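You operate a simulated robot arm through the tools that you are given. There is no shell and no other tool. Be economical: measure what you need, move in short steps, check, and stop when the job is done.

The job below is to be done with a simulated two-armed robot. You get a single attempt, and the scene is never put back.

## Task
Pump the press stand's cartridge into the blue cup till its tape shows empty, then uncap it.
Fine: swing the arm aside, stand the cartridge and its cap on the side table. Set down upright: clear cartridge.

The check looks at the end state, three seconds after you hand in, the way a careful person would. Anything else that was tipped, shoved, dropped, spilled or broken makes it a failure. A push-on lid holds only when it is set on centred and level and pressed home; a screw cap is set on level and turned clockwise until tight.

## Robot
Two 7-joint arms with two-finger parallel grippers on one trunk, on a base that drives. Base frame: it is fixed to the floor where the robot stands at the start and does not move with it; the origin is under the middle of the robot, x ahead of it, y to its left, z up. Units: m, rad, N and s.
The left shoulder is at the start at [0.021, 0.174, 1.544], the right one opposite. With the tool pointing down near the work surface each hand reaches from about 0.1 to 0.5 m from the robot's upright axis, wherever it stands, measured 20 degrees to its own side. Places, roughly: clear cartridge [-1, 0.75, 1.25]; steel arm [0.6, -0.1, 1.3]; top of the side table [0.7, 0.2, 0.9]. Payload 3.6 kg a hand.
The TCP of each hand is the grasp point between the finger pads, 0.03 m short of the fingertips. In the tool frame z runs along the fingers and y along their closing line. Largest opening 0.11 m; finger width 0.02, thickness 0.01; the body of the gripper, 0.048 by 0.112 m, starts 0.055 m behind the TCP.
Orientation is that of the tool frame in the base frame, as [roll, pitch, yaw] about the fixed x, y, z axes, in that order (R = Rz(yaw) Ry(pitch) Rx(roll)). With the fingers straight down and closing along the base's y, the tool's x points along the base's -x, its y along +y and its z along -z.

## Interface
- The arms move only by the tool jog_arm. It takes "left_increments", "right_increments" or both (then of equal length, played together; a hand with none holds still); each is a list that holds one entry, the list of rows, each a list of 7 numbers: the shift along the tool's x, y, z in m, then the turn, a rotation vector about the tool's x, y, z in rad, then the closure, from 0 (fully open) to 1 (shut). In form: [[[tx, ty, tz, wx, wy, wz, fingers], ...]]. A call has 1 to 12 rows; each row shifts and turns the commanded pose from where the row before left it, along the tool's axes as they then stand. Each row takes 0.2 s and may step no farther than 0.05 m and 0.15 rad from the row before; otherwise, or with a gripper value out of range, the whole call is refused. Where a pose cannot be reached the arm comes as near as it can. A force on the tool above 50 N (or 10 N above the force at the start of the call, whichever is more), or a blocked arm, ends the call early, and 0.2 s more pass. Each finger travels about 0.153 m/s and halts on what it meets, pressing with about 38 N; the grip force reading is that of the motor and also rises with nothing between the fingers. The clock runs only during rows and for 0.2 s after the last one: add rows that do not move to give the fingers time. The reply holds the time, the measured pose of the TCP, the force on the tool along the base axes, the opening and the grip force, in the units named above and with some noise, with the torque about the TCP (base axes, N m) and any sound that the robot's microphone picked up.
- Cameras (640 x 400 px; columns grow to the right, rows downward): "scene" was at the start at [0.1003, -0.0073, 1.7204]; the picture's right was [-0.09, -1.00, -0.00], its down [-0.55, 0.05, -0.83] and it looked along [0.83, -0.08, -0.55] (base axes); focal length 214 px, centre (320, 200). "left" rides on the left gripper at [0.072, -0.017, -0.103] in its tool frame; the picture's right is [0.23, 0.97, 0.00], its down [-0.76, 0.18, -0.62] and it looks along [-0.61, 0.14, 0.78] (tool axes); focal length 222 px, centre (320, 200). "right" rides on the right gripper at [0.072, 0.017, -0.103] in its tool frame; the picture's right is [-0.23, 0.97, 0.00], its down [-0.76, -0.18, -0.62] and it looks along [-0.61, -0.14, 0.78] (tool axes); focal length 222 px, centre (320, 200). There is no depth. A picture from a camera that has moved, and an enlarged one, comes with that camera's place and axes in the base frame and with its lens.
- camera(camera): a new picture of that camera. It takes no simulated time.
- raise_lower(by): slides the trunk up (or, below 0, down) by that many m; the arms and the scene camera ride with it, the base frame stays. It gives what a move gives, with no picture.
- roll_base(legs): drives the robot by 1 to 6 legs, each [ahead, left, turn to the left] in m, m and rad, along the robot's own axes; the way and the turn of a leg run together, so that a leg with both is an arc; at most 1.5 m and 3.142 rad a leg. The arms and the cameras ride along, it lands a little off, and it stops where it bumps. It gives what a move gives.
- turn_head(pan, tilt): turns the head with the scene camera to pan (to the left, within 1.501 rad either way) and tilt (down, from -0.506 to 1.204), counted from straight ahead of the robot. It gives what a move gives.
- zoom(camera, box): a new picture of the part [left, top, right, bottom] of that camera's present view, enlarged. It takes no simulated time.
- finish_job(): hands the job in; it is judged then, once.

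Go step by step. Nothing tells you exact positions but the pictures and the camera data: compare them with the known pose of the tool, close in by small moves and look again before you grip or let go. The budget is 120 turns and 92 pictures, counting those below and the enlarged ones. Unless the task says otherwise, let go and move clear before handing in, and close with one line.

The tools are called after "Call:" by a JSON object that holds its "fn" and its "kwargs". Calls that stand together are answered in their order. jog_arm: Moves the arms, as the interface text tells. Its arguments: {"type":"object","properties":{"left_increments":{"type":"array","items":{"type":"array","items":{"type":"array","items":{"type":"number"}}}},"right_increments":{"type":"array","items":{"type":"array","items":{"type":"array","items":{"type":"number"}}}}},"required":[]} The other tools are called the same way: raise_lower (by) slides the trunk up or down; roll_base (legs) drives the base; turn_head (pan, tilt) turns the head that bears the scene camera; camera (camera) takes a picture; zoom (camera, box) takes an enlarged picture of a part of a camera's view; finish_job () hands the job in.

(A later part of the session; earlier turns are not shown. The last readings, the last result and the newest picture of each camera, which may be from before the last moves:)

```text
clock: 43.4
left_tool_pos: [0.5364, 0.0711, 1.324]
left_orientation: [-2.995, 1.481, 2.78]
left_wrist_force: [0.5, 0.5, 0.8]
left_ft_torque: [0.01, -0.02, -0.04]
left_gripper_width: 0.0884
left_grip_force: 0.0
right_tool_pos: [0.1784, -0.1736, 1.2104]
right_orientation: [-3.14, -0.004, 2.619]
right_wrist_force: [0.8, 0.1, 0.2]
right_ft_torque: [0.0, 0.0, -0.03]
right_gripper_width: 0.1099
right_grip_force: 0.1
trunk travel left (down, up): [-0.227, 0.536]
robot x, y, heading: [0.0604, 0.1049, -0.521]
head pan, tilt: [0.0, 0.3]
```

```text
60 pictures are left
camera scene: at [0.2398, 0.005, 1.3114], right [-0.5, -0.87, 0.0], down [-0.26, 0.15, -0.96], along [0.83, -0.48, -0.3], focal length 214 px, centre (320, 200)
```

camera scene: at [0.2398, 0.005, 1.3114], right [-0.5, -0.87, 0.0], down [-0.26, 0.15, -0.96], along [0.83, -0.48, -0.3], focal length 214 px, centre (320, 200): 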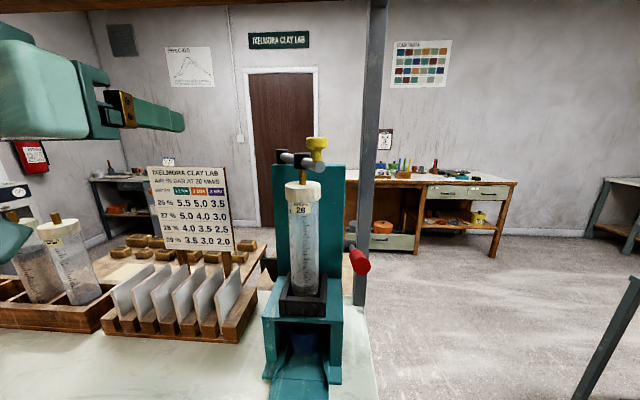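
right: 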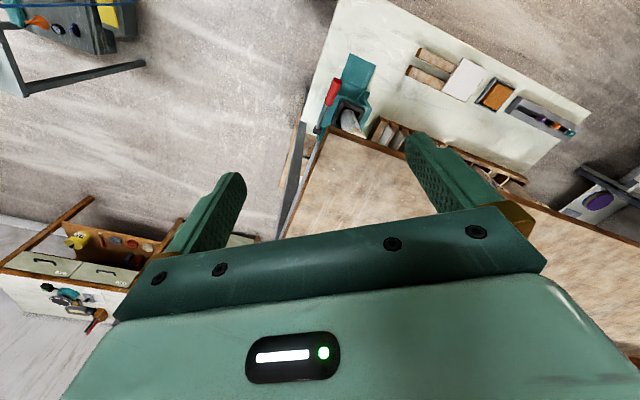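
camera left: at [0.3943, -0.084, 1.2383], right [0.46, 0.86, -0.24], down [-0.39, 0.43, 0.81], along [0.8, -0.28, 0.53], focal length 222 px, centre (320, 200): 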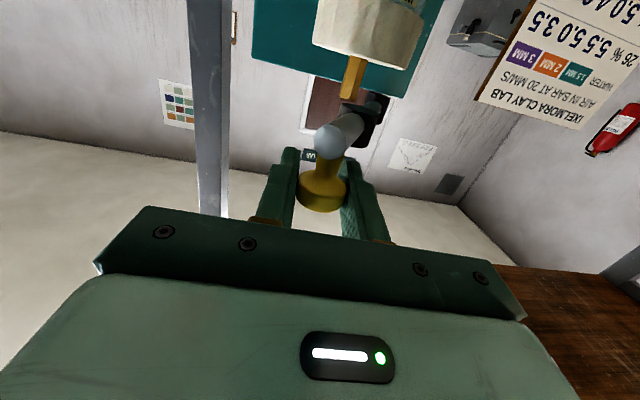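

Call:
{"fn": "zoom", "kwargs": {"camera": "scene", "box": [260, 125, 400, 220]}}

Call:
{"fn": "zoom", "kwargs": {"camera": "scene", "box": [260, 200, 400, 300]}}

```text
4.21 times, centred on (330, 172) of scene
camera zoom: at [0.2398, 0.005, 1.3114], right [-0.5, -0.87, 0.0], down [-0.26, 0.15, -0.96], along [0.83, -0.48, -0.3], focal length 903 px, centre (278, 316)
```

zoom: 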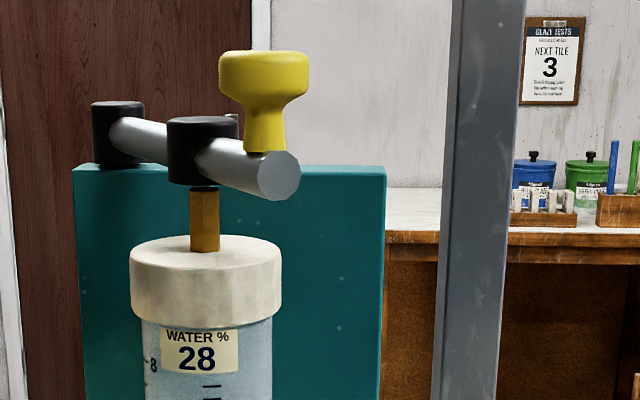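

```text
4.00 times, centred on (330, 250) of scene
camera zoom: at [0.2398, 0.005, 1.3114], right [-0.5, -0.87, 0.0], down [-0.26, 0.15, -0.96], along [0.83, -0.48, -0.3], focal length 858 px, centre (280, 0)
```

zoom: 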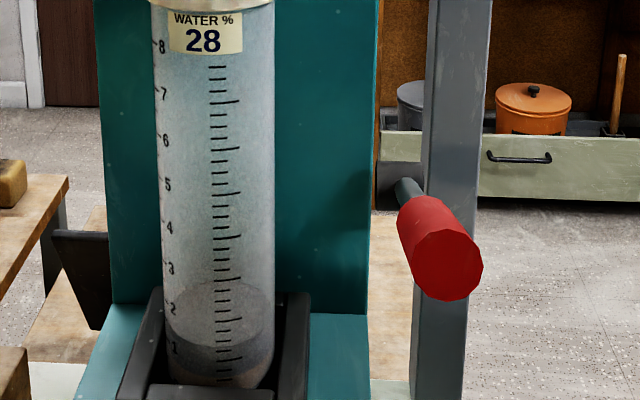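

The pad rests on the nub; the piston stands near 2 on the tape. The red lever is hinged at about (0.546,−0.243,1.09) with its handle near (0.43,−0.168,1.145), so I bring the right hand over it, tilted forward.

Call:
{"fn": "jog_arm", "kwargs": {"right_increments": [[[-0.02, 0.02, -0.01, 0, -0.13, 0, 0], [-0.0211, 0.02, -0.0073, 0, -0.13, 0, 0], [-0.0219, 0.02, -0.0046, 0, -0.13, 0, 0], [-0.0223, 0.02, -0.0016, 0, -0.13, 0, 0], [-0.0224, 0.02, 0.0012, 0, -0.13, 0, 0], [-0.022, 0.02, 0.0041, 0, -0.13, 0, 0], [0, 0, 0, 0, 0, 0, 0]]]}}

Call:
{"fn": "camera", "kwargs": {"camera": "right"}}

Call:
{"fn": "camera", "kwargs": {"camera": "scene"}}

```text
clock: 44.4
left_tool_pos: [0.5362, 0.0692, 1.3242]
left_orientation: [-2.997, 1.48, 2.78]
left_wrist_force: [-1.4, 0.3, -0.5]
left_ft_torque: [-0.01, 0.03, 0.0]
left_gripper_width: 0.088
left_grip_force: 0.0
right_tool_pos: [0.2789, -0.1494, 1.2508]
right_orientation: [-3.141, 0.481, 2.64]
right_wrist_force: [-11.5, -20.9, 3.3]
right_ft_torque: [1.6, -0.35, 3.22]
right_gripper_width: 0.1098
right_grip_force: 0.1
trunk travel left (down, up): [-0.227, 0.536]
robot x, y, heading: [0.0576, 0.1054, -0.525]
head pan, tilt: [0.0, 0.3]
stopped in row 4 (right hand): the force on the tool passed its limit at 102 N (the readings are from after the stop); the commanded pose is now the measured one
```

```text
57 pictures are left
camera right: at [0.1894, -0.0792, 1.3069], right [0.65, 0.76, 0.1], down [0.25, -0.34, 0.91], along [0.72, -0.56, -0.41], focal length 222 px, centre (320, 200)
```

right: 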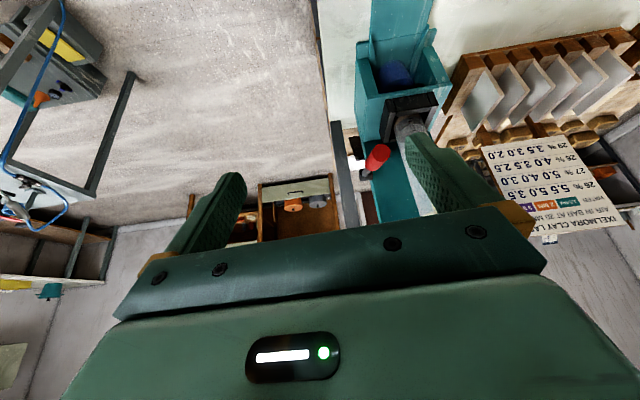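

```text
56 pictures are left
camera scene: at [0.2403, 0.0062, 1.311], right [-0.48, -0.88, 0.0], down [-0.26, 0.14, -0.95], along [0.84, -0.45, -0.3], focal length 214 px, centre (320, 200)
```

scene: 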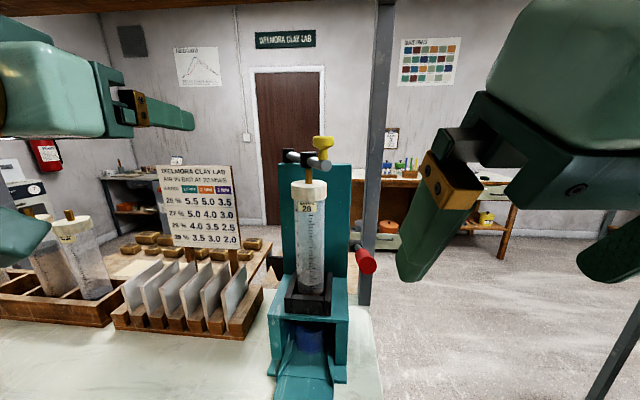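

My right wrist brushed my own head. I slide it right, then forward and continue tilting clear of the head.

Call:
{"fn": "jog_arm", "kwargs": {"right_increments": [[[0, -0.03, 0, 0, 0, 0, 0], [-0.0266, -0.01, 0.014, 0, 0, 0, 0], [-0.0266, 0, 0.014, 0, -0.1, 0, 0], [-0.025, 0, 0.0165, 0, -0.1, 0, 0], [-0.0233, 0, 0.019, 0, -0.1, 0, 0], [0, 0, 0, 0, 0, 0, 0]]]}}

Call:
{"fn": "camera", "kwargs": {"camera": "right"}}

```text
clock: 45.8
left_tool_pos: [0.5361, 0.0685, 1.3231]
left_orientation: [-2.999, 1.481, 2.776]
left_wrist_force: [-1.2, 0.3, -0.1]
left_ft_torque: [0.01, -0.02, 0.01]
left_gripper_width: 0.088
left_grip_force: 0.0
right_tool_pos: [0.3645, -0.2397, 1.2481]
right_orientation: [-3.141, 0.784, 2.636]
right_wrist_force: [-0.4, 0.0, 0.4]
right_ft_torque: [0.05, 0.0, -0.03]
right_gripper_width: 0.1098
right_grip_force: 0.1
trunk travel left (down, up): [-0.227, 0.536]
robot x, y, heading: [0.0629, 0.1062, -0.526]
head pan, tilt: [0.0, 0.3]
```

```text
55 pictures are left
camera right: at [0.2652, -0.1645, 1.2695], right [0.61, 0.77, 0.16], down [0.0, -0.2, 0.98], along [0.79, -0.6, -0.13], focal length 222 px, centre (320, 200)
```

right: 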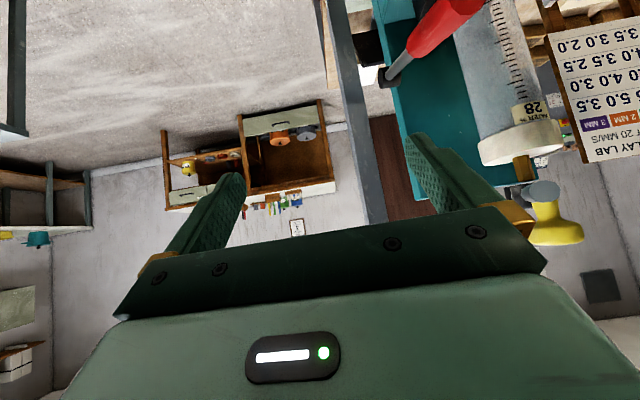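

Handle confirmed near (0.437,−0.175,1.147). I narrow the fingers, slide left over it, and come down partway.

Call:
{"fn": "jog_arm", "kwargs": {"right_increments": [[[0, 0.032, 0, 0, 0, 0, 0.4], [0, 0.032, 0, 0, 0, 0, 0.4], [0, 0.03, 0, 0, 0, 0, 0.4], [0.0141, 0, 0.0141, 0, 0, 0, 0.4], [0.0141, 0, 0.0141, 0, 0, 0, 0.4], [0, 0, 0, 0, 0, 0, 0.4]]]}}

Call:
{"fn": "camera", "kwargs": {"camera": "right"}}

Call:
{"fn": "camera", "kwargs": {"camera": "scene"}}

```text
clock: 47.2
left_tool_pos: [0.5362, 0.0681, 1.3238]
left_orientation: [-3.003, 1.48, 2.772]
left_wrist_force: [0.2, -1.4, 0.0]
left_ft_torque: [0.0, 0.0, -0.02]
left_gripper_width: 0.0881
left_grip_force: 0.0
right_tool_pos: [0.41, -0.1604, 1.2095]
right_orientation: [-3.141, 0.783, 2.635]
right_wrist_force: [0.2, 0.1, -0.4]
right_ft_torque: [0.01, 0.0, 0.02]
right_gripper_width: 0.0658
right_grip_force: 0.1
trunk travel left (down, up): [-0.227, 0.536]
robot x, y, heading: [0.0608, 0.1061, -0.516]
head pan, tilt: [0.0, 0.3]
```

```text
54 pictures are left
camera right: at [0.3107, -0.0846, 1.231], right [0.61, 0.77, 0.16], down [0.0, -0.2, 0.98], along [0.79, -0.6, -0.13], focal length 222 px, centre (320, 200)
```

right: 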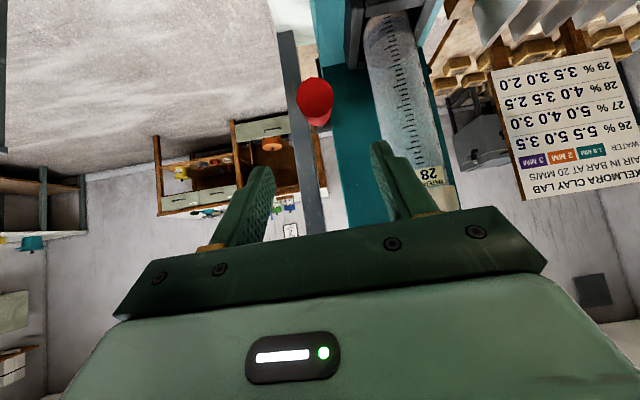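

```text
53 pictures are left
camera scene: at [0.2391, 0.0039, 1.3114], right [-0.5, -0.87, 0.0], down [-0.26, 0.15, -0.96], along [0.83, -0.48, -0.3], focal length 214 px, centre (320, 200)
```

scene: 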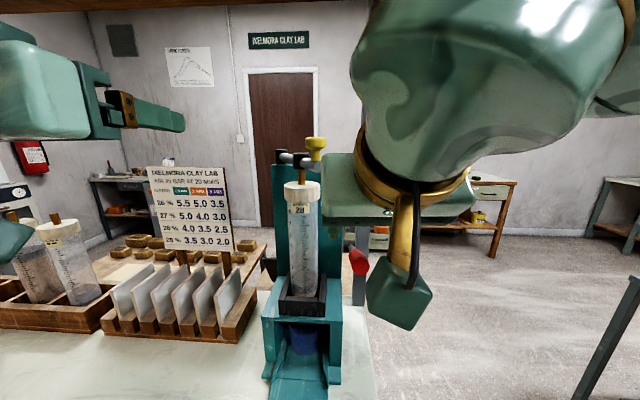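

The handle end is centred between the fingers; I advance along the tool axis onto the handle and grip.

Call:
{"fn": "jog_arm", "kwargs": {"right_increments": [[[0.007, 0.001, 0.022, 0, 0, 0, 0.4], [0.007, 0.002, 0.022, 0, 0, 0, 0.4], [0.007, 0.001, 0.022, 0, 0, 0, 0.4], [0, 0, 0, 0, 0, 0, 0.4]]]}}

Call:
{"fn": "camera", "kwargs": {"camera": "right"}}

```text
clock: 48.2
left_tool_pos: [0.5346, 0.0699, 1.323]
left_orientation: [-3.0, 1.481, 2.775]
left_wrist_force: [0.3, 0.7, 1.1]
left_ft_torque: [0.02, 0.02, -0.02]
left_gripper_width: 0.088
left_grip_force: 0.0
right_tool_pos: [0.4407, -0.1716, 1.1475]
right_orientation: [3.141, 0.782, 2.636]
right_wrist_force: [-0.6, -0.2, 0.0]
right_ft_torque: [0.02, 0.02, -0.01]
right_gripper_width: 0.066
right_grip_force: 0.1
trunk travel left (down, up): [-0.227, 0.536]
robot x, y, heading: [0.0575, 0.1051, -0.521]
head pan, tilt: [0.0, 0.3]
```

```text
52 pictures are left
camera right: at [0.3412, -0.0962, 1.1688], right [0.61, 0.77, 0.16], down [0.0, -0.2, 0.98], along [0.79, -0.6, -0.13], focal length 222 px, centre (320, 200)
```

right: 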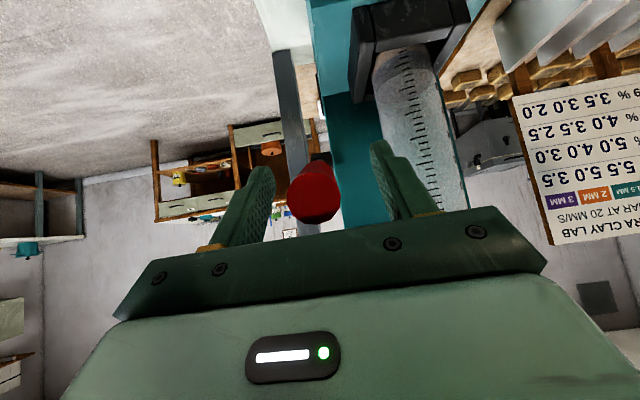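

Handle is between the pads. I close and make a trial downstroke around the lever hinge.

Call:
{"fn": "jog_arm", "kwargs": {"right_increments": [[[0, 0, 0, 0, 0, 0, 0.7], [0, 0, 0, 0, 0, 0, 0.9], [0, 0, 0, 0, 0, 0, 0.9]]]}}

```text
clock: 49.0
left_tool_pos: [0.5356, 0.0672, 1.3234]
left_orientation: [-3.006, 1.48, 2.766]
left_wrist_force: [-0.9, 0.5, 0.1]
left_ft_torque: [-0.01, 0.0, 0.03]
left_gripper_width: 0.0879
left_grip_force: 0.1
right_tool_pos: [0.4411, -0.1728, 1.147]
right_orientation: [3.141, 0.78, 2.631]
right_wrist_force: [-2.9, -4.5, 0.4]
right_ft_torque: [-0.7, 0.5, -2.27]
right_gripper_width: 0.0245
right_grip_force: 44.8
trunk travel left (down, up): [-0.227, 0.536]
robot x, y, heading: [0.0632, 0.1042, -0.526]
head pan, tilt: [0.0, 0.3]
```

Gripped at 2.45 cm. I run a first partial downstroke, turning with the lever.

Call:
{"fn": "jog_arm", "kwargs": {"right_increments": [[[0.0151, 0, 0.0069, 0, -0.12, 0, 0.9], [0.0151, 0, 0.0069, 0, -0.12, 0, 0.9], [0.0151, 0, 0.0069, 0, -0.12, 0, 0.9], [0, 0, 0, 0, 0, 0, 0.9]]]}}

Call:
{"fn": "zoom", "kwargs": {"camera": "scene", "box": [250, 120, 430, 300]}}

```text
clock: 50.0
left_tool_pos: [0.5372, 0.066, 1.3236]
left_orientation: [-3.01, 1.477, 2.764]
left_wrist_force: [0.5, 0.0, 1.1]
left_ft_torque: [0.0, -0.01, -0.01]
left_gripper_width: 0.0882
left_grip_force: 0.0
right_tool_pos: [0.4319, -0.1669, 1.0999]
right_orientation: [3.133, 1.143, 2.625]
right_wrist_force: [17.1, -18.3, 11.9]
right_ft_torque: [-0.71, -1.0, -2.16]
right_gripper_width: 0.0245
right_grip_force: 45.1
trunk travel left (down, up): [-0.227, 0.536]
robot x, y, heading: [0.0622, 0.1061, -0.526]
head pan, tilt: [0.0, 0.3]
```

```text
2.22 times, centred on (340, 210) of scene
camera zoom: at [0.2413, 0.0017, 1.311], right [-0.5, -0.87, 0.0], down [-0.26, 0.15, -0.95], along [0.83, -0.48, -0.3], focal length 477 px, centre (276, 178)
```

zoom: 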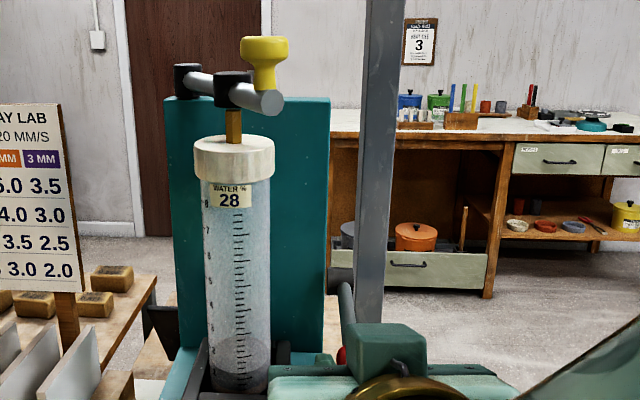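

The lever moves with modest force; I keep going down with a slightly shorter radius until it stops.

Call:
{"fn": "jog_arm", "kwargs": {"right_increments": [[[0.0142, 0, 0.0095, 0, -0.12, 0, 0.9], [0.0146, 0, 0.0075, 0, -0.12, 0, 0.9], [0.0146, 0, 0.0072, 0, -0.12, 0, 0.9], [0, 0, 0, 0, 0, 0, 0.9]]]}}

Call:
{"fn": "zoom", "kwargs": {"camera": "scene", "box": [250, 200, 400, 300]}}

```text
clock: 51.0
left_tool_pos: [0.5326, 0.0728, 1.3256]
left_orientation: [-2.98, 1.484, 2.795]
left_wrist_force: [0.2, -1.3, 0.3]
left_ft_torque: [0.06, -0.01, -0.02]
left_gripper_width: 0.088
left_grip_force: 0.0
right_tool_pos: [0.4372, -0.1699, 1.0573]
right_orientation: [2.822, 1.493, 2.299]
right_wrist_force: [-8.7, 13.7, 32.1]
right_ft_torque: [1.25, 0.22, -2.34]
right_gripper_width: 0.0238
right_grip_force: 44.9
trunk travel left (down, up): [-0.227, 0.536]
robot x, y, heading: [0.064, 0.1072, -0.515]
head pan, tilt: [0.0, 0.3]
```

```text
4.00 times, centred on (325, 250) of scene
camera zoom: at [0.2366, 0.0092, 1.3109], right [-0.48, -0.87, 0.0], down [-0.27, 0.15, -0.95], along [0.83, -0.46, -0.3], focal length 858 px, centre (300, 0)
```

zoom: 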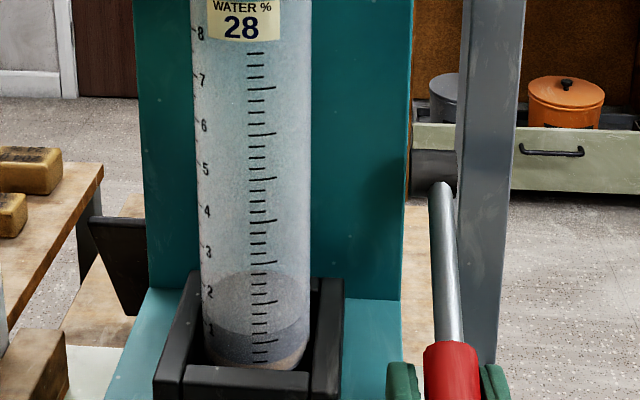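

The lever is 15° below level with ~32 N against me; I nudge slightly further to see whether that is the stop, then do a full upstroke.

Call:
{"fn": "jog_arm", "kwargs": {"right_increments": [[[0.0074, 0, 0.0035, 0, -0.06, 0, 0.9], [0.0074, 0, 0.0035, 0, -0.06, 0, 0.9], [0, 0, 0, 0, 0, 0, 0.9]]]}}

Call:
{"fn": "zoom", "kwargs": {"camera": "scene", "box": [250, 200, 400, 300]}}

```text
clock: 51.8
left_tool_pos: [0.5303, 0.0643, 1.3259]
left_orientation: [-3.053, 1.485, 2.721]
left_wrist_force: [-0.1, 0.2, -0.8]
left_ft_torque: [-0.02, 0.04, 0.01]
left_gripper_width: 0.088
left_grip_force: 0.0
right_tool_pos: [0.4391, -0.1694, 1.0873]
right_orientation: [1.235, 1.521, 0.687]
right_wrist_force: [-33.0, -23.4, -6.8]
right_ft_torque: [0.71, 0.49, -0.23]
right_gripper_width: 0.0265
right_grip_force: 15.6
right hand out of reach, approached as far as the arm can: row 1, 2
trunk travel left (down, up): [-0.227, 0.536]
robot x, y, heading: [0.0609, 0.1041, -0.521]
head pan, tilt: [0.0, 0.3]
```

```text
4.00 times, centred on (325, 250) of scene
camera zoom: at [0.2313, -0.0048, 1.319], right [-0.54, -0.84, -0.01], down [-0.18, 0.12, -0.98], along [0.82, -0.53, -0.22], focal length 858 px, centre (300, 0)
```

zoom: 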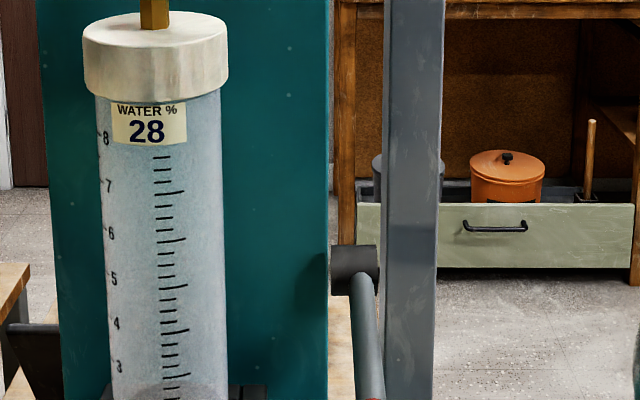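

The right arm ran out of reach at that low pose. I open the hand to see where the lever rests and look at the state.

Call:
{"fn": "jog_arm", "kwargs": {"right_increments": [[[0, 0, 0, 0, 0, 0, 0.6], [0, 0, 0, 0, 0, 0, 0.4], [0, 0, 0, 0, 0, 0, 0.4]]]}}

Call:
{"fn": "camera", "kwargs": {"camera": "right"}}

Call:
{"fn": "camera", "kwargs": {"camera": "scene"}}

```text
clock: 52.6
left_tool_pos: [0.5336, 0.0721, 1.3246]
left_orientation: [-2.988, 1.481, 2.786]
left_wrist_force: [-0.1, -0.3, 0.1]
left_ft_torque: [0.0, -0.03, 0.0]
left_gripper_width: 0.0881
left_grip_force: 0.1
right_tool_pos: [0.4452, -0.1596, 1.0874]
right_orientation: [1.224, 1.523, 0.693]
right_wrist_force: [-7.5, 9.7, 0.9]
right_ft_torque: [-0.06, 0.01, -0.43]
right_gripper_width: 0.0659
right_grip_force: 0.1
trunk travel left (down, up): [-0.227, 0.536]
robot x, y, heading: [0.0611, 0.1052, -0.52]
head pan, tilt: [0.0, 0.3]
```

```text
48 pictures are left
camera right: at [0.367, -0.089, 1.0133], right [0.48, 0.83, 0.27], down [-0.66, 0.14, 0.74], along [0.58, -0.54, 0.61], focal length 222 px, centre (320, 200)
```

right: 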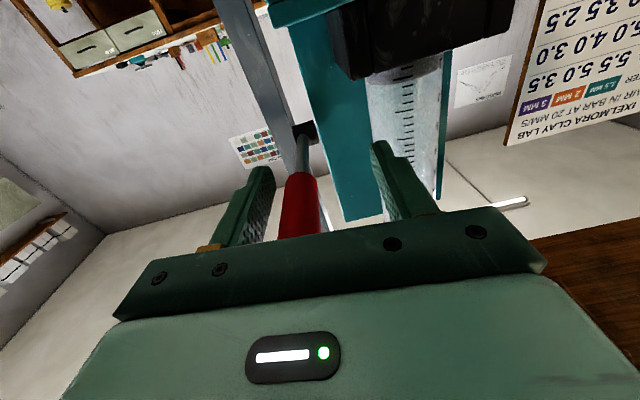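

```text
47 pictures are left
camera scene: at [0.2356, 0.0021, 1.3198], right [-0.54, -0.84, 0.0], down [-0.18, 0.11, -0.98], along [0.82, -0.53, -0.21], focal length 214 px, centre (320, 200)
```

scene: 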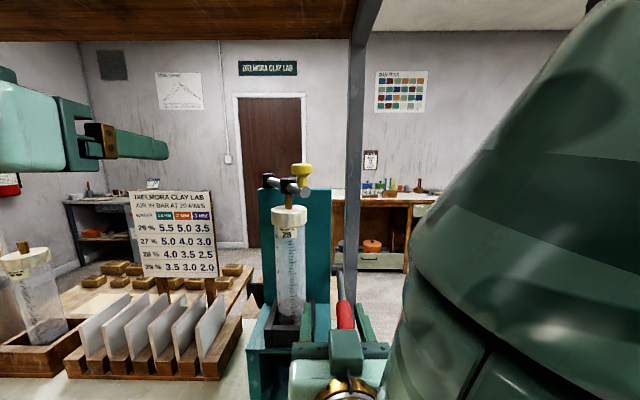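

The lever rests between the open fingers. I lift the right hand off and pitch it back down, and meanwhile tuck the left hand back and down so I can raise the trunk for better reach.

Call:
{"fn": "jog_arm", "kwargs": {"right_increments": [[[-0.03, 0, 0, 0, 0, 0, 0.4], [-0.03, 0, 0, 0, 0, 0, 0.4], [-0.03, 0, -0.01, 0, 0.1, 0, 0.4], [-0.02, -0.01, 0, 0, 0.14, 0, 0.4], [0, -0.01, 0, 0, 0.14, 0, 0.4], [0, -0.01, 0, 0, 0.14, 0, 0.4], [0, -0.01, 0, 0, 0.14, 0, 0.4], [0, 0, 0, 0, 0.14, 0, 0.4], [0, 0, 0, 0, 0, 0, 0.4]]]}}

Call:
{"fn": "jog_arm", "kwargs": {"left_increments": [[[0, 0.02, -0.012, 0, 0.15, 0, 0], [0.002, 0.02, -0.012, 0, 0.15, 0, 0], [0.0035, 0.02, -0.0115, 0, 0.15, 0, 0], [0.005, 0.02, -0.011, 0, 0.15, 0, 0], [0.007, 0.02, -0.01, 0, 0.15, 0, 0], [0.008, 0, -0.009, 0, 0.15, 0, 0], [0.0095, 0, -0.0075, 0, 0.15, 0, 0], [0.0105, 0, -0.006, 0, 0.15, 0, 0], [0.011, 0, -0.004, 0, 0.15, 0, 0], [0, 0, 0, 0, 0.1, 0, 0], [0, 0, 0, 0, 0, 0, 0]]]}}

Call:
{"fn": "camera", "kwargs": {"camera": "scene"}}

```text
clock: 53.1
left_tool_pos: [0.5383, 0.067, 1.3235]
left_orientation: [-2.996, 1.478, 2.778]
left_wrist_force: [-0.9, -0.2, 0.7]
left_ft_torque: [0.0, -0.02, 0.01]
left_gripper_width: 0.088
left_grip_force: 0.0
right_tool_pos: [0.4493, -0.1384, 1.1131]
right_orientation: [-0.564, 1.547, -1.068]
right_wrist_force: [4.5, -4.8, -22.9]
right_ft_torque: [1.08, 0.24, 0.17]
right_gripper_width: 0.0666
right_grip_force: 0.7
right hand out of reach, approached as far as the arm can: row 1, 2
trunk travel left (down, up): [-0.227, 0.536]
robot x, y, heading: [0.0602, 0.1076, -0.524]
head pan, tilt: [0.0, 0.3]
stopped in row 2 (right hand): the force on the tool passed its limit at 72 N (the readings are from after the stop); the commanded pose is now the measured one
```

```text
clock: 55.5
left_tool_pos: [0.4553, 0.1406, 1.2624]
left_orientation: [-3.126, 0.031, 2.634]
left_wrist_force: [1.1, 0.1, -0.4]
left_ft_torque: [0.0, -0.02, -0.03]
left_gripper_width: 0.1099
left_grip_force: 0.0
left hand out of reach, approached as far as the arm can: row 5, 6, 7, 8, 9, 10
right_tool_pos: [0.4486, -0.1384, 1.1134]
right_orientation: [-0.485, 1.545, -0.992]
right_wrist_force: [-9.1, 1.8, -44.2]
right_ft_torque: [2.05, 0.29, -0.26]
right_gripper_width: 0.0669
right_grip_force: 1.2
trunk travel left (down, up): [-0.227, 0.536]
robot x, y, heading: [0.0619, 0.1009, -0.517]
head pan, tilt: [0.0, 0.3]
```

```text
46 pictures are left
camera scene: at [0.241, 0.0023, 1.3108], right [-0.5, -0.87, 0.0], down [-0.26, 0.15, -0.95], along [0.83, -0.48, -0.3], focal length 214 px, centre (320, 200)
```

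scene: 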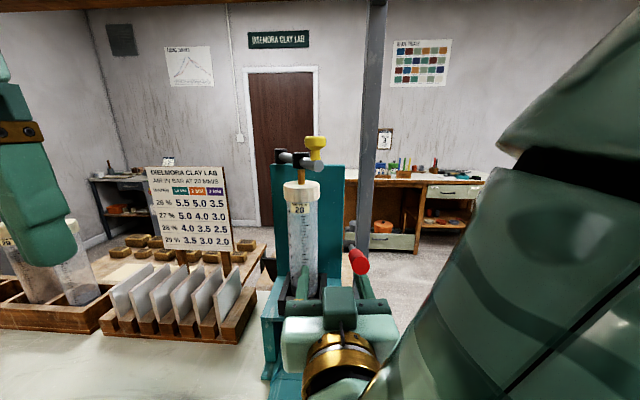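

The handle has sprung back up and my right finger sits just beneath it, pressing up. I ease down, shift right so the handle lies between the fingers, and pitch the hand down.

Call:
{"fn": "jog_arm", "kwargs": {"right_increments": [[[0.015, 0, 0, 0, 0, 0, 0.3], [0.01, -0.01, 0, 0, 0.05, 0, 0.3], [0, -0.02, -0.01, 0, 0.1, 0, 0.3], [0, -0.01, -0.01, 0, 0.1, 0, 0.3], [0, 0, 0, 0, 0.1, 0, 0.3], [0, 0, 0, 0, 0, 0, 0.3]]]}}

Call:
{"fn": "camera", "kwargs": {"camera": "right"}}

```text
clock: 56.9
left_tool_pos: [0.4548, 0.1411, 1.2624]
left_orientation: [-3.128, 0.032, 2.634]
left_wrist_force: [0.6, 0.2, 0.3]
left_ft_torque: [0.01, -0.01, 0.02]
left_gripper_width: 0.1101
left_grip_force: 0.1
right_tool_pos: [0.4158, -0.1622, 1.0928]
right_orientation: [-3.105, 1.249, 2.67]
right_wrist_force: [0.3, 1.0, 0.2]
right_ft_torque: [-0.02, 0.0, 0.02]
right_gripper_width: 0.0771
right_grip_force: 0.1
right hand out of reach, approached as far as the arm can: row 4
trunk travel left (down, up): [-0.227, 0.536]
robot x, y, heading: [0.0587, 0.1053, -0.519]
head pan, tilt: [0.0, 0.3]
```

```text
45 pictures are left
camera right: at [0.3179, -0.0886, 1.0565], right [0.54, 0.82, 0.2], down [-0.39, 0.02, 0.92], along [0.75, -0.57, 0.33], focal length 222 px, centre (320, 200)
```

right: 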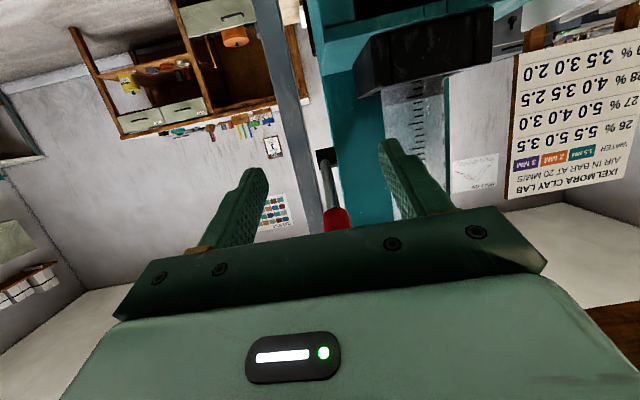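

Clear; the handle floats between the fingers. I lift straight up past it and keep pitching down.

Call:
{"fn": "jog_arm", "kwargs": {"right_increments": [[[-0.019, -0.003, -0.006, 0, 0, 0, 0.2], [-0.019, 0, -0.006, 0, 0, 0, 0.2], [-0.019, 0, -0.006, 0, 0.05, 0, 0.2], [-0.019, 0, -0.006, 0, 0.1, 0, 0.2], [-0.019, 0, -0.006, 0, 0.1, 0, 0.2], [-0.018, 0, -0.008, 0, 0.1, 0, 0.2], [0, 0, 0, 0, 0.1, 0, 0.2], [0, 0, 0, 0, 0, 0, 0.2]]]}}

Call:
{"fn": "camera", "kwargs": {"camera": "scene"}}

```text
clock: 58.7
left_tool_pos: [0.4546, 0.1421, 1.2634]
left_orientation: [-3.127, 0.033, 2.634]
left_wrist_force: [0.5, 0.3, 0.2]
left_ft_torque: [0.02, -0.01, -0.01]
left_gripper_width: 0.1101
left_grip_force: 0.1
right_tool_pos: [0.4193, -0.1697, 1.2116]
right_orientation: [-3.127, 0.798, 2.648]
right_wrist_force: [-0.1, -0.4, -0.5]
right_ft_torque: [-0.01, 0.0, 0.01]
right_gripper_width: 0.0878
right_grip_force: 0.1
trunk travel left (down, up): [-0.227, 0.536]
robot x, y, heading: [0.0586, 0.1059, -0.52]
head pan, tilt: [0.0, 0.3]
```

```text
44 pictures are left
camera scene: at [0.2392, 0.0041, 1.3114], right [-0.5, -0.87, 0.0], down [-0.26, 0.15, -0.96], along [0.83, -0.48, -0.3], focal length 214 px, centre (320, 200)
```

scene: 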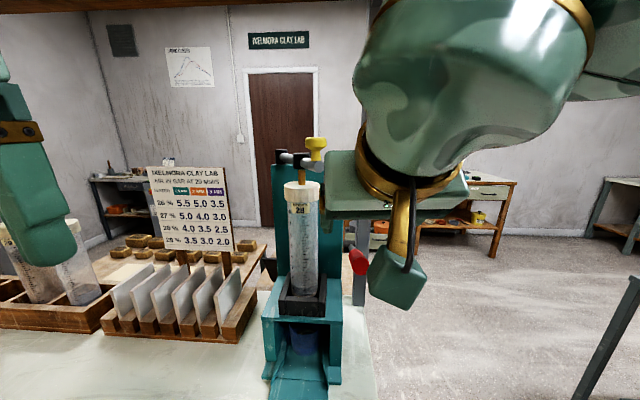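

Free above the handle, and the lever returns upward on its own. I tuck the left hand back a little and raise the trunk 0.12 m so the right hand has room for the low end of the stroke.

Call:
{"fn": "jog_arm", "kwargs": {"left_increments": [[[0.02, 0.02, 0, 0, 0, 0, 0], [0.02, 0.02, 0, 0, 0, 0, 0], [0, 0, 0, 0, 0, 0, 0]]]}}

Call:
{"fn": "raise_lower", "kwargs": {"by": 0.12}}

Call:
{"fn": "jog_arm", "kwargs": {"right_increments": [[[0.0141, 0.002, 0.0141, 0, 0, 0, 0.4], [0.0141, 0.002, 0.0141, 0, 0, 0, 0.4], [0.0141, 0, 0.0141, 0, 0, 0, 0.4], [0.0141, 0, 0.0141, 0, 0, 0, 0.4], [0.0141, 0, 0.0141, 0, 0, 0, 0.4], [0.0141, 0, 0.0141, 0, 0, 0, 0.4], [0, 0, 0, 0, 0, 0, 0.4]]]}}

Call:
{"fn": "camera", "kwargs": {"camera": "right"}}

```text
clock: 59.5
left_tool_pos: [0.4281, 0.1851, 1.2483]
left_orientation: [-3.128, 0.034, 2.633]
left_wrist_force: [0.7, 0.2, -0.1]
left_ft_torque: [-0.03, 0.01, -0.01]
left_gripper_width: 0.1097
left_grip_force: 0.1
left hand out of reach, approached as far as the arm can: row 1, 2
right_tool_pos: [0.4204, -0.1703, 1.2117]
right_orientation: [-3.124, 0.8, 2.647]
right_wrist_force: [-0.7, -0.7, -0.3]
right_ft_torque: [-0.03, 0.02, 0.04]
right_gripper_width: 0.088
right_grip_force: 0.1
trunk travel left (down, up): [-0.227, 0.536]
robot x, y, heading: [0.062, 0.1049, -0.522]
head pan, tilt: [0.0, 0.3]
```

```text
clock: 61.0
left_tool_pos: [0.4098, 0.1938, 1.3755]
left_orientation: [-3.127, 0.076, 2.635]
left_wrist_force: [0.4, -0.5, 0.7]
left_ft_torque: [0.0, 0.01, -0.03]
left_gripper_width: 0.1099
left_grip_force: 0.0
right_tool_pos: [0.4217, -0.1685, 1.331]
right_orientation: [-3.125, 0.798, 2.649]
right_wrist_force: [-0.3, 0.3, 0.6]
right_ft_torque: [-0.01, 0.04, -0.01]
right_gripper_width: 0.0878
right_grip_force: 0.1
trunk travel left (down, up): [-0.347, 0.416]
robot x, y, heading: [0.0579, 0.1062, -0.525]
head pan, tilt: [0.0, 0.3]
```

```text
clock: 62.6
left_tool_pos: [0.4093, 0.1944, 1.3762]
left_orientation: [-3.126, 0.077, 2.635]
left_wrist_force: [1.1, 0.1, -0.7]
left_ft_torque: [0.0, -0.05, 0.01]
left_gripper_width: 0.1101
left_grip_force: 0.1
right_tool_pos: [0.4247, -0.1667, 1.2103]
right_orientation: [-3.124, 0.799, 2.647]
right_wrist_force: [-0.1, -0.6, -0.9]
right_ft_torque: [0.02, 0.0, 0.02]
right_gripper_width: 0.0659
right_grip_force: 0.0
trunk travel left (down, up): [-0.347, 0.416]
robot x, y, heading: [0.0583, 0.1064, -0.522]
head pan, tilt: [0.0, 0.3]
```

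```text
43 pictures are left
camera right: at [0.3242, -0.0913, 1.2303], right [0.61, 0.78, 0.15], down [-0.01, -0.19, 0.98], along [0.79, -0.6, -0.11], focal length 222 px, centre (320, 200)
```

right: 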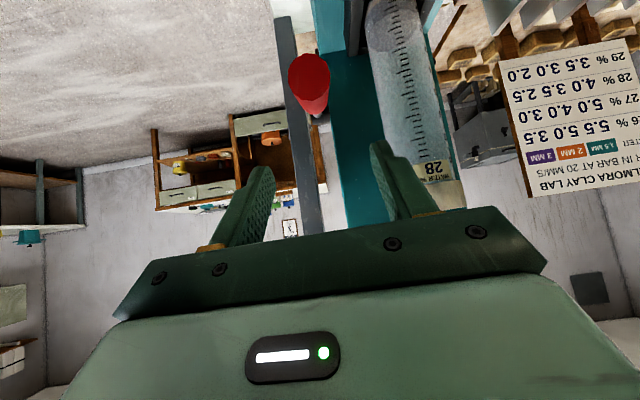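

Reach is good now and the handle is where expected. I move onto it and grip again.

Call:
{"fn": "jog_arm", "kwargs": {"right_increments": [[[0.011, 0.001, 0.0187, 0, 0, 0, 0.4], [0.011, 0.001, 0.0187, 0, 0, 0, 0.4], [0.011, 0.001, 0.0187, 0, 0, 0, 0.4], [0, 0, 0, 0, 0, 0, 0.7], [0, 0, 0, 0, 0, 0, 0.9], [0, 0, 0, 0, 0, 0, 0.9]]]}}

Call:
{"fn": "jog_arm", "kwargs": {"right_increments": [[[0.0164, 0, 0.0089, 0, 0, 0, 0.9], [0.0156, 0, 0.011, 0, 0, 0, 0.9], [0.0145, 0, 0.0127, 0, 0, 0, 0.9], [0, 0, 0, 0, 0, 0, 0.9]]]}}

```text
clock: 64.0
left_tool_pos: [0.4095, 0.1939, 1.3758]
left_orientation: [-3.127, 0.077, 2.635]
left_wrist_force: [0.2, -0.2, -0.3]
left_ft_torque: [-0.03, -0.02, -0.01]
left_gripper_width: 0.11
left_grip_force: 0.1
right_tool_pos: [0.4408, -0.1738, 1.15]
right_orientation: [-3.124, 0.799, 2.644]
right_wrist_force: [2.0, 0.8, -1.2]
right_ft_torque: [-0.75, 0.15, -1.93]
right_gripper_width: 0.0239
right_grip_force: 44.7
trunk travel left (down, up): [-0.347, 0.416]
robot x, y, heading: [0.0579, 0.1061, -0.523]
head pan, tilt: [0.0, 0.3]
```

```text
clock: 65.0
left_tool_pos: [0.4115, 0.1947, 1.3756]
left_orientation: [-3.123, 0.077, 2.636]
left_wrist_force: [0.0, 0.0, -0.7]
left_ft_torque: [0.0, -0.02, -0.01]
left_gripper_width: 0.11
left_grip_force: 0.1
right_tool_pos: [0.4332, -0.1685, 1.0937]
right_orientation: [-3.124, 0.801, 2.647]
right_wrist_force: [11.7, 4.3, 11.2]
right_ft_torque: [-0.53, -0.91, -1.3]
right_gripper_width: 0.0235
right_grip_force: 45.0
trunk travel left (down, up): [-0.347, 0.416]
robot x, y, heading: [0.0628, 0.1034, -0.522]
head pan, tilt: [0.0, 0.3]
```

Smooth so far with ~11 N. I continue to the bottom of the stroke and look at the tape.

Call:
{"fn": "jog_arm", "kwargs": {"right_increments": [[[0.0125, 0, 0.0148, 0, 0, 0, 0.9], [0.0105, 0, 0.0163, 0, 0, 0, 0.9], [0.0044, 0, 0.0085, 0, 0, 0, 0.9], [0.0044, 0, 0.0085, 0, 0, 0, 0.9], [0, 0, 0, 0, 0, 0, 0.9]]]}}

Call:
{"fn": "camera", "kwargs": {"camera": "scene"}}

```text
clock: 66.2
left_tool_pos: [0.407, 0.198, 1.376]
left_orientation: [-3.125, 0.08, 2.636]
left_wrist_force: [-0.5, -0.9, 0.3]
left_ft_torque: [0.01, -0.01, -0.01]
left_gripper_width: 0.1096
left_grip_force: 0.0
right_tool_pos: [0.4393, -0.1709, 1.0392]
right_orientation: [-3.123, 0.803, 2.65]
right_wrist_force: [-4.2, 17.7, 34.4]
right_ft_torque: [0.49, 0.42, -1.13]
right_gripper_width: 0.023
right_grip_force: 45.0
trunk travel left (down, up): [-0.347, 0.416]
robot x, y, heading: [0.0635, 0.1072, -0.522]
head pan, tilt: [0.0, 0.3]
```

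```text
42 pictures are left
camera scene: at [0.1913, 0.0347, 1.4349], right [-0.5, -0.87, 0.0], down [-0.25, 0.14, -0.96], along [0.83, -0.48, -0.29], focal length 214 px, centre (320, 200)
```

scene: 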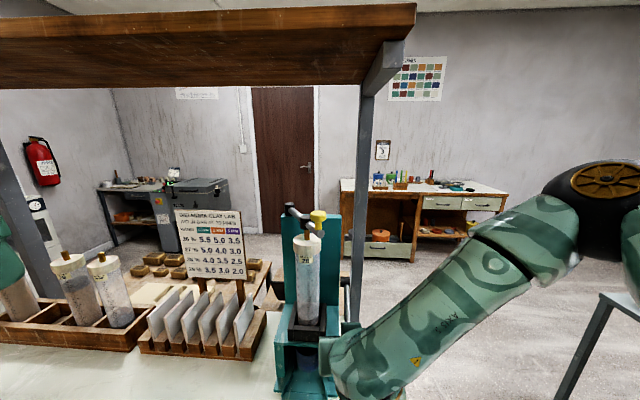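

Call:
{"fn": "zoom", "kwargs": {"camera": "scene", "box": [265, 230, 355, 350]}}

Call:
{"fn": "jog_arm", "kwargs": {"right_increments": [[[-0.0088, 0, -0.017, 0, 0, 0, 0.9], [-0.0105, 0, -0.0163, 0, 0, 0, 0.9], [-0.0125, 0, -0.0148, 0, 0, 0, 0.9], [-0.0145, 0, -0.0127, 0, 0, 0, 0.9], [-0.0156, 0, -0.011, 0, 0, 0, 0.9], [-0.0164, 0, -0.0089, 0, 0, 0, 0.9], [0, 0, 0, 0, 0, 0, 0.9]]]}}

Call:
{"fn": "zoom", "kwargs": {"camera": "scene", "box": [265, 230, 355, 350]}}

```text
3.33 times, centred on (310, 290) of scene
camera zoom: at [0.1913, 0.0347, 1.4349], right [-0.5, -0.87, 0.0], down [-0.25, 0.14, -0.96], along [0.83, -0.48, -0.29], focal length 715 px, centre (353, -100)
```

zoom: 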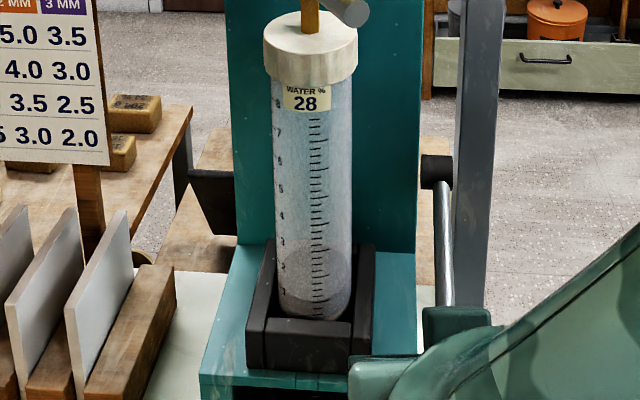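

```text
clock: 67.8
left_tool_pos: [0.4118, 0.1938, 1.3745]
left_orientation: [-3.126, 0.075, 2.633]
left_wrist_force: [-0.6, 0.2, 0.3]
left_ft_torque: [0.0, 0.03, 0.03]
left_gripper_width: 0.1101
left_grip_force: 0.0
right_tool_pos: [0.4392, -0.1727, 1.1489]
right_orientation: [-3.12, 0.793, 2.647]
right_wrist_force: [7.1, 7.3, -26.7]
right_ft_torque: [-0.52, 0.56, -1.99]
right_gripper_width: 0.0249
right_grip_force: 44.6
trunk travel left (down, up): [-0.347, 0.416]
robot x, y, heading: [0.0573, 0.1066, -0.521]
head pan, tilt: [0.0, 0.3]
```

```text
3.33 times, centred on (310, 290) of scene
camera zoom: at [0.1976, 0.0299, 1.4338], right [-0.5, -0.87, 0.0], down [-0.26, 0.15, -0.95], along [0.83, -0.48, -0.3], focal length 715 px, centre (353, -100)
```

zoom: 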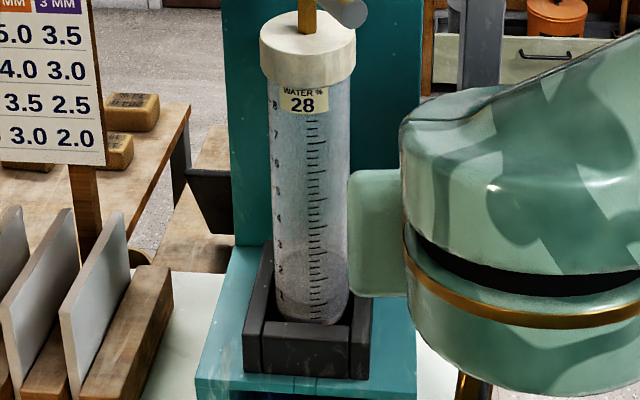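

The lever moves full range. I zoom tighter on the tape to judge the level.

Call:
{"fn": "zoom", "kwargs": {"camera": "scene", "box": [290, 280, 330, 335]}}

```text
7.27 times, centred on (310, 308) of scene
camera zoom: at [0.1976, 0.0299, 1.4338], right [-0.5, -0.87, 0.0], down [-0.26, 0.15, -0.95], along [0.83, -0.48, -0.3], focal length 1560 px, centre (393, -582)
```

zoom: 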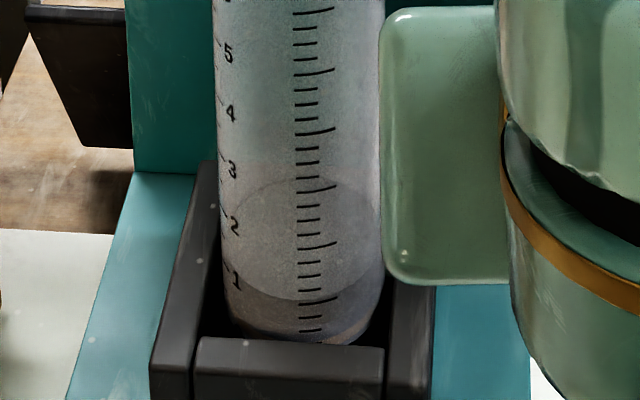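

The clay's front edge now reads about 1.0, down from roughly 1.2, so each stroke gives about 0.1–0.2. I run two quicker full strokes.

Call:
{"fn": "jog_arm", "kwargs": {"right_increments": [[[0.0306, 0, 0.0185, 0, 0, 0, 0.9], [0.027, 0, 0.0275, 0, 0, 0, 0.9], [0.0193, 0, 0.0333, 0, 0, 0, 0.9], [-0.0193, 0, -0.0333, 0, 0, 0, 0.9], [-0.027, 0, -0.0275, 0, 0, 0, 0.9], [-0.0292, 0, -0.017, 0, 0, 0, 0.9], [0.0292, 0, 0.017, 0, 0, 0, 0.9], [0.027, 0, 0.0275, 0, 0, 0, 0.9], [0.0193, 0, 0.0333, 0, 0, 0, 0.9], [-0.0193, 0, -0.0333, 0, 0, 0, 0.9], [-0.027, 0, -0.0275, 0, 0, 0, 0.9], [-0.0292, 0, -0.017, 0, 0, 0, 0.9]]]}}

Call:
{"fn": "zoom", "kwargs": {"camera": "scene", "box": [290, 280, 330, 335]}}

```text
clock: 70.4
left_tool_pos: [0.4105, 0.1931, 1.3749]
left_orientation: [-3.127, 0.074, 2.636]
left_wrist_force: [0.1, -0.5, 0.3]
left_ft_torque: [0.0, 0.01, 0.01]
left_gripper_width: 0.1098
left_grip_force: 0.0
right_tool_pos: [0.442, -0.1747, 1.1482]
right_orientation: [-3.124, 0.798, 2.649]
right_wrist_force: [6.6, -0.4, -16.3]
right_ft_torque: [-0.66, 0.11, -1.51]
right_gripper_width: 0.0244
right_grip_force: 40.6
trunk travel left (down, up): [-0.347, 0.416]
robot x, y, heading: [0.0605, 0.1019, -0.522]
head pan, tilt: [0.0, 0.3]
```

```text
7.27 times, centred on (310, 308) of scene
camera zoom: at [0.1961, 0.028, 1.4339], right [-0.5, -0.87, 0.0], down [-0.26, 0.15, -0.95], along [0.83, -0.48, -0.3], focal length 1560 px, centre (393, -582)
```

zoom: 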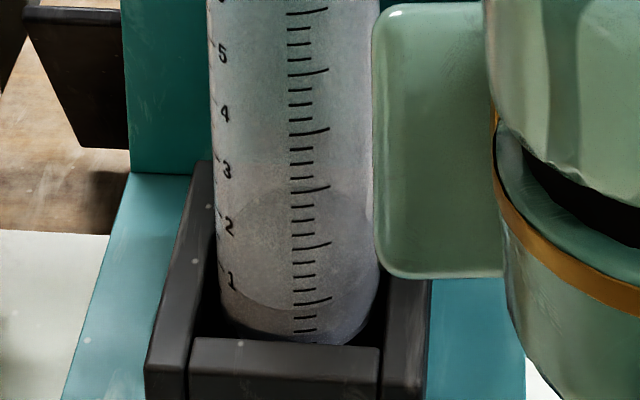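

Working: the level dropped again. I repeat more strokes before checking.

Call:
{"fn": "jog_arm", "kwargs": {"right_increments": [[[0.0285, 0, 0.0163, 0, 0, 0, 0.9], [0.027, 0, 0.0275, 0, 0, 0, 0.9], [0.0193, 0, 0.0333, 0, 0, 0, 0.9], [-0.0193, 0, -0.0333, 0, 0, 0, 0.9], [-0.027, 0, -0.0275, 0, 0, 0, 0.9], [-0.028, 0, -0.016, 0, 0, 0, 0.9], [0.028, 0, 0.016, 0, 0, 0, 0.9], [0.027, 0, 0.0275, 0, 0, 0, 0.9], [0.0193, 0, 0.0333, 0, 0, 0, 0.9], [-0.0193, 0, -0.0333, 0, 0, 0, 0.9], [-0.027, 0, -0.0275, 0, 0, 0, 0.9], [-0.028, 0, -0.016, 0, 0, 0, 0.9]]]}}

Call:
{"fn": "jog_arm", "kwargs": {"right_increments": [[[0.028, 0, 0.016, 0, 0, 0, 0.9], [0.027, 0, 0.0275, 0, 0, 0, 0.9], [0.0193, 0, 0.0333, 0, 0, 0, 0.9], [-0.0193, 0, -0.0333, 0, 0, 0, 0.9], [-0.027, 0, -0.0275, 0, 0, 0, 0.9], [-0.028, 0, -0.016, 0, 0, 0, 0.9], [0.028, 0, 0.016, 0, 0, 0, 0.9], [0.027, 0, 0.0275, 0, 0, 0, 0.9], [0.0193, 0, 0.0333, 0, 0, 0, 0.9], [-0.0193, 0, -0.0333, 0, 0, 0, 0.9], [-0.027, 0, -0.0275, 0, 0, 0, 0.9], [-0.028, 0, -0.016, 0, 0, 0, 0.9]]]}}

Call:
{"fn": "zoom", "kwargs": {"camera": "scene", "box": [290, 280, 330, 335]}}

```text
clock: 73.0
left_tool_pos: [0.4131, 0.1952, 1.3744]
left_orientation: [-3.123, 0.075, 2.636]
left_wrist_force: [-0.3, 0.4, -0.6]
left_ft_torque: [-0.03, 0.01, 0.02]
left_gripper_width: 0.1101
left_grip_force: 0.1
right_tool_pos: [0.4415, -0.1731, 1.1441]
right_orientation: [-3.119, 0.794, 2.651]
right_wrist_force: [8.9, 8.9, -21.5]
right_ft_torque: [-1.06, 0.11, -2.09]
right_gripper_width: 0.0248
right_grip_force: 45.3
trunk travel left (down, up): [-0.347, 0.416]
robot x, y, heading: [0.0592, 0.1039, -0.521]
head pan, tilt: [0.0, 0.3]
```

```text
clock: 75.6
left_tool_pos: [0.4122, 0.1936, 1.3747]
left_orientation: [-3.126, 0.076, 2.635]
left_wrist_force: [0.3, -0.2, 0.1]
left_ft_torque: [0.02, 0.02, 0.01]
left_gripper_width: 0.1098
left_grip_force: 0.1
right_tool_pos: [0.4413, -0.1747, 1.1422]
right_orientation: [-3.118, 0.79, 2.65]
right_wrist_force: [1.2, 5.2, -29.1]
right_ft_torque: [-0.7, 0.52, -2.23]
right_gripper_width: 0.0251
right_grip_force: 45.3
trunk travel left (down, up): [-0.347, 0.416]
robot x, y, heading: [0.0609, 0.108, -0.519]
head pan, tilt: [0.0, 0.3]
```

```text
7.27 times, centred on (310, 308) of scene
camera zoom: at [0.1974, 0.0289, 1.4335], right [-0.5, -0.87, 0.0], down [-0.26, 0.15, -0.95], along [0.83, -0.48, -0.3], focal length 1560 px, centre (393, -582)
```

zoom: 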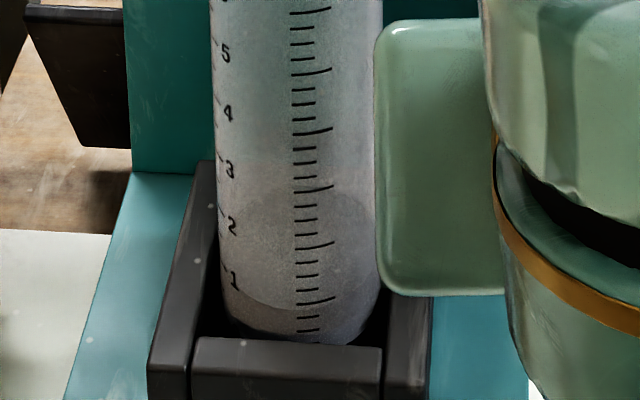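

The change is small. I zoom tighter to see the true level line.

Call:
{"fn": "zoom", "kwargs": {"camera": "scene", "box": [292, 300, 328, 330]}}

Call:
{"fn": "camera", "kwargs": {"camera": "right"}}

```text
13.33 times, centred on (310, 315) of scene
camera zoom: at [0.1974, 0.0289, 1.4335], right [-0.5, -0.87, 0.0], down [-0.26, 0.15, -0.95], along [0.83, -0.48, -0.3], focal length 2860 px, centre (453, -1333)
```

zoom: 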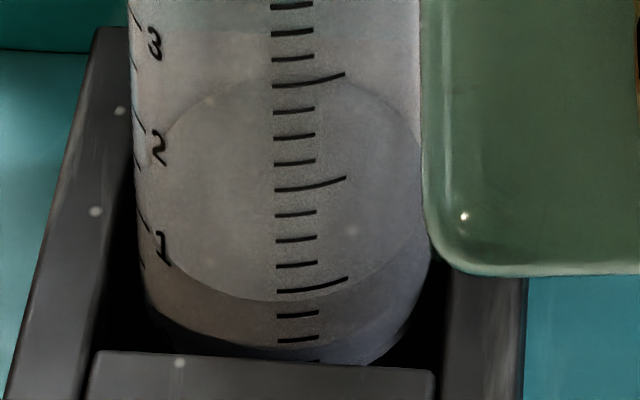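

```text
35 pictures are left
camera right: at [0.3413, -0.0969, 1.1641], right [0.62, 0.77, 0.15], down [0.0, -0.19, 0.98], along [0.79, -0.6, -0.12], focal length 222 px, centre (320, 200)
```

right: 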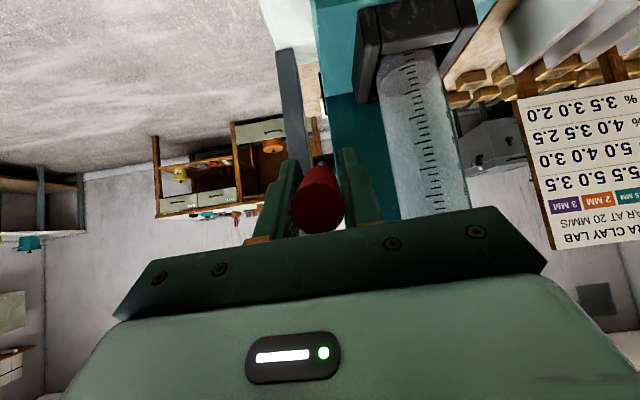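

I can read the disc's front edge at about 0.83 on the tape. I do one slower full stroke, a bit deeper, and compare at the same zoom.

Call:
{"fn": "jog_arm", "kwargs": {"right_increments": [[[0.0121, 0, 0.0046, 0, 0, 0, 0.9], [0.0156, 0, 0.011, 0, 0, 0, 0.9], [0.0145, 0, 0.0127, 0, 0, 0, 0.9], [0.0125, 0, 0.0148, 0, 0, 0, 0.9], [0.0105, 0, 0.0163, 0, 0, 0, 0.9], [0.012, 0, 0.02, 0, 0, 0, 0.9], [0, 0, 0, 0, 0, 0, 0.9]]]}}

Call:
{"fn": "zoom", "kwargs": {"camera": "scene", "box": [292, 300, 328, 330]}}

```text
clock: 77.2
left_tool_pos: [0.4059, 0.1975, 1.3769]
left_orientation: [-3.126, 0.082, 2.636]
left_wrist_force: [-0.3, -1.9, -0.4]
left_ft_torque: [0.02, 0.01, -0.02]
left_gripper_width: 0.1101
left_grip_force: 0.1
right_tool_pos: [0.4428, -0.1718, 1.0384]
right_orientation: [-3.127, 0.804, 2.647]
right_wrist_force: [-4.1, 11.7, 28.3]
right_ft_torque: [1.31, 0.15, -0.19]
right_gripper_width: 0.0236
right_grip_force: 45.0
trunk travel left (down, up): [-0.347, 0.416]
robot x, y, heading: [0.0623, 0.1084, -0.526]
head pan, tilt: [0.0, 0.3]
```

```text
13.33 times, centred on (310, 315) of scene
camera zoom: at [0.1918, 0.033, 1.435], right [-0.5, -0.87, 0.0], down [-0.26, 0.15, -0.96], along [0.83, -0.48, -0.29], focal length 2860 px, centre (453, -1333)
```

zoom: 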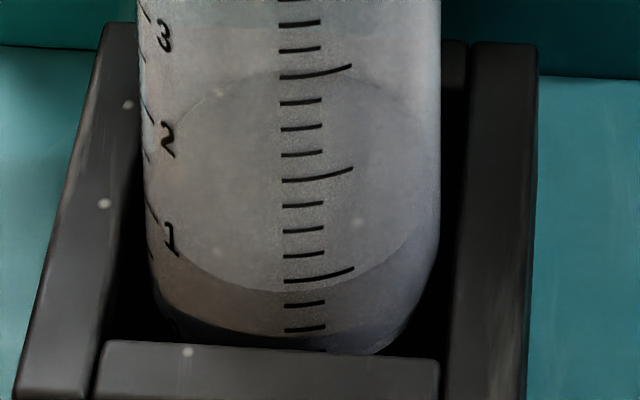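

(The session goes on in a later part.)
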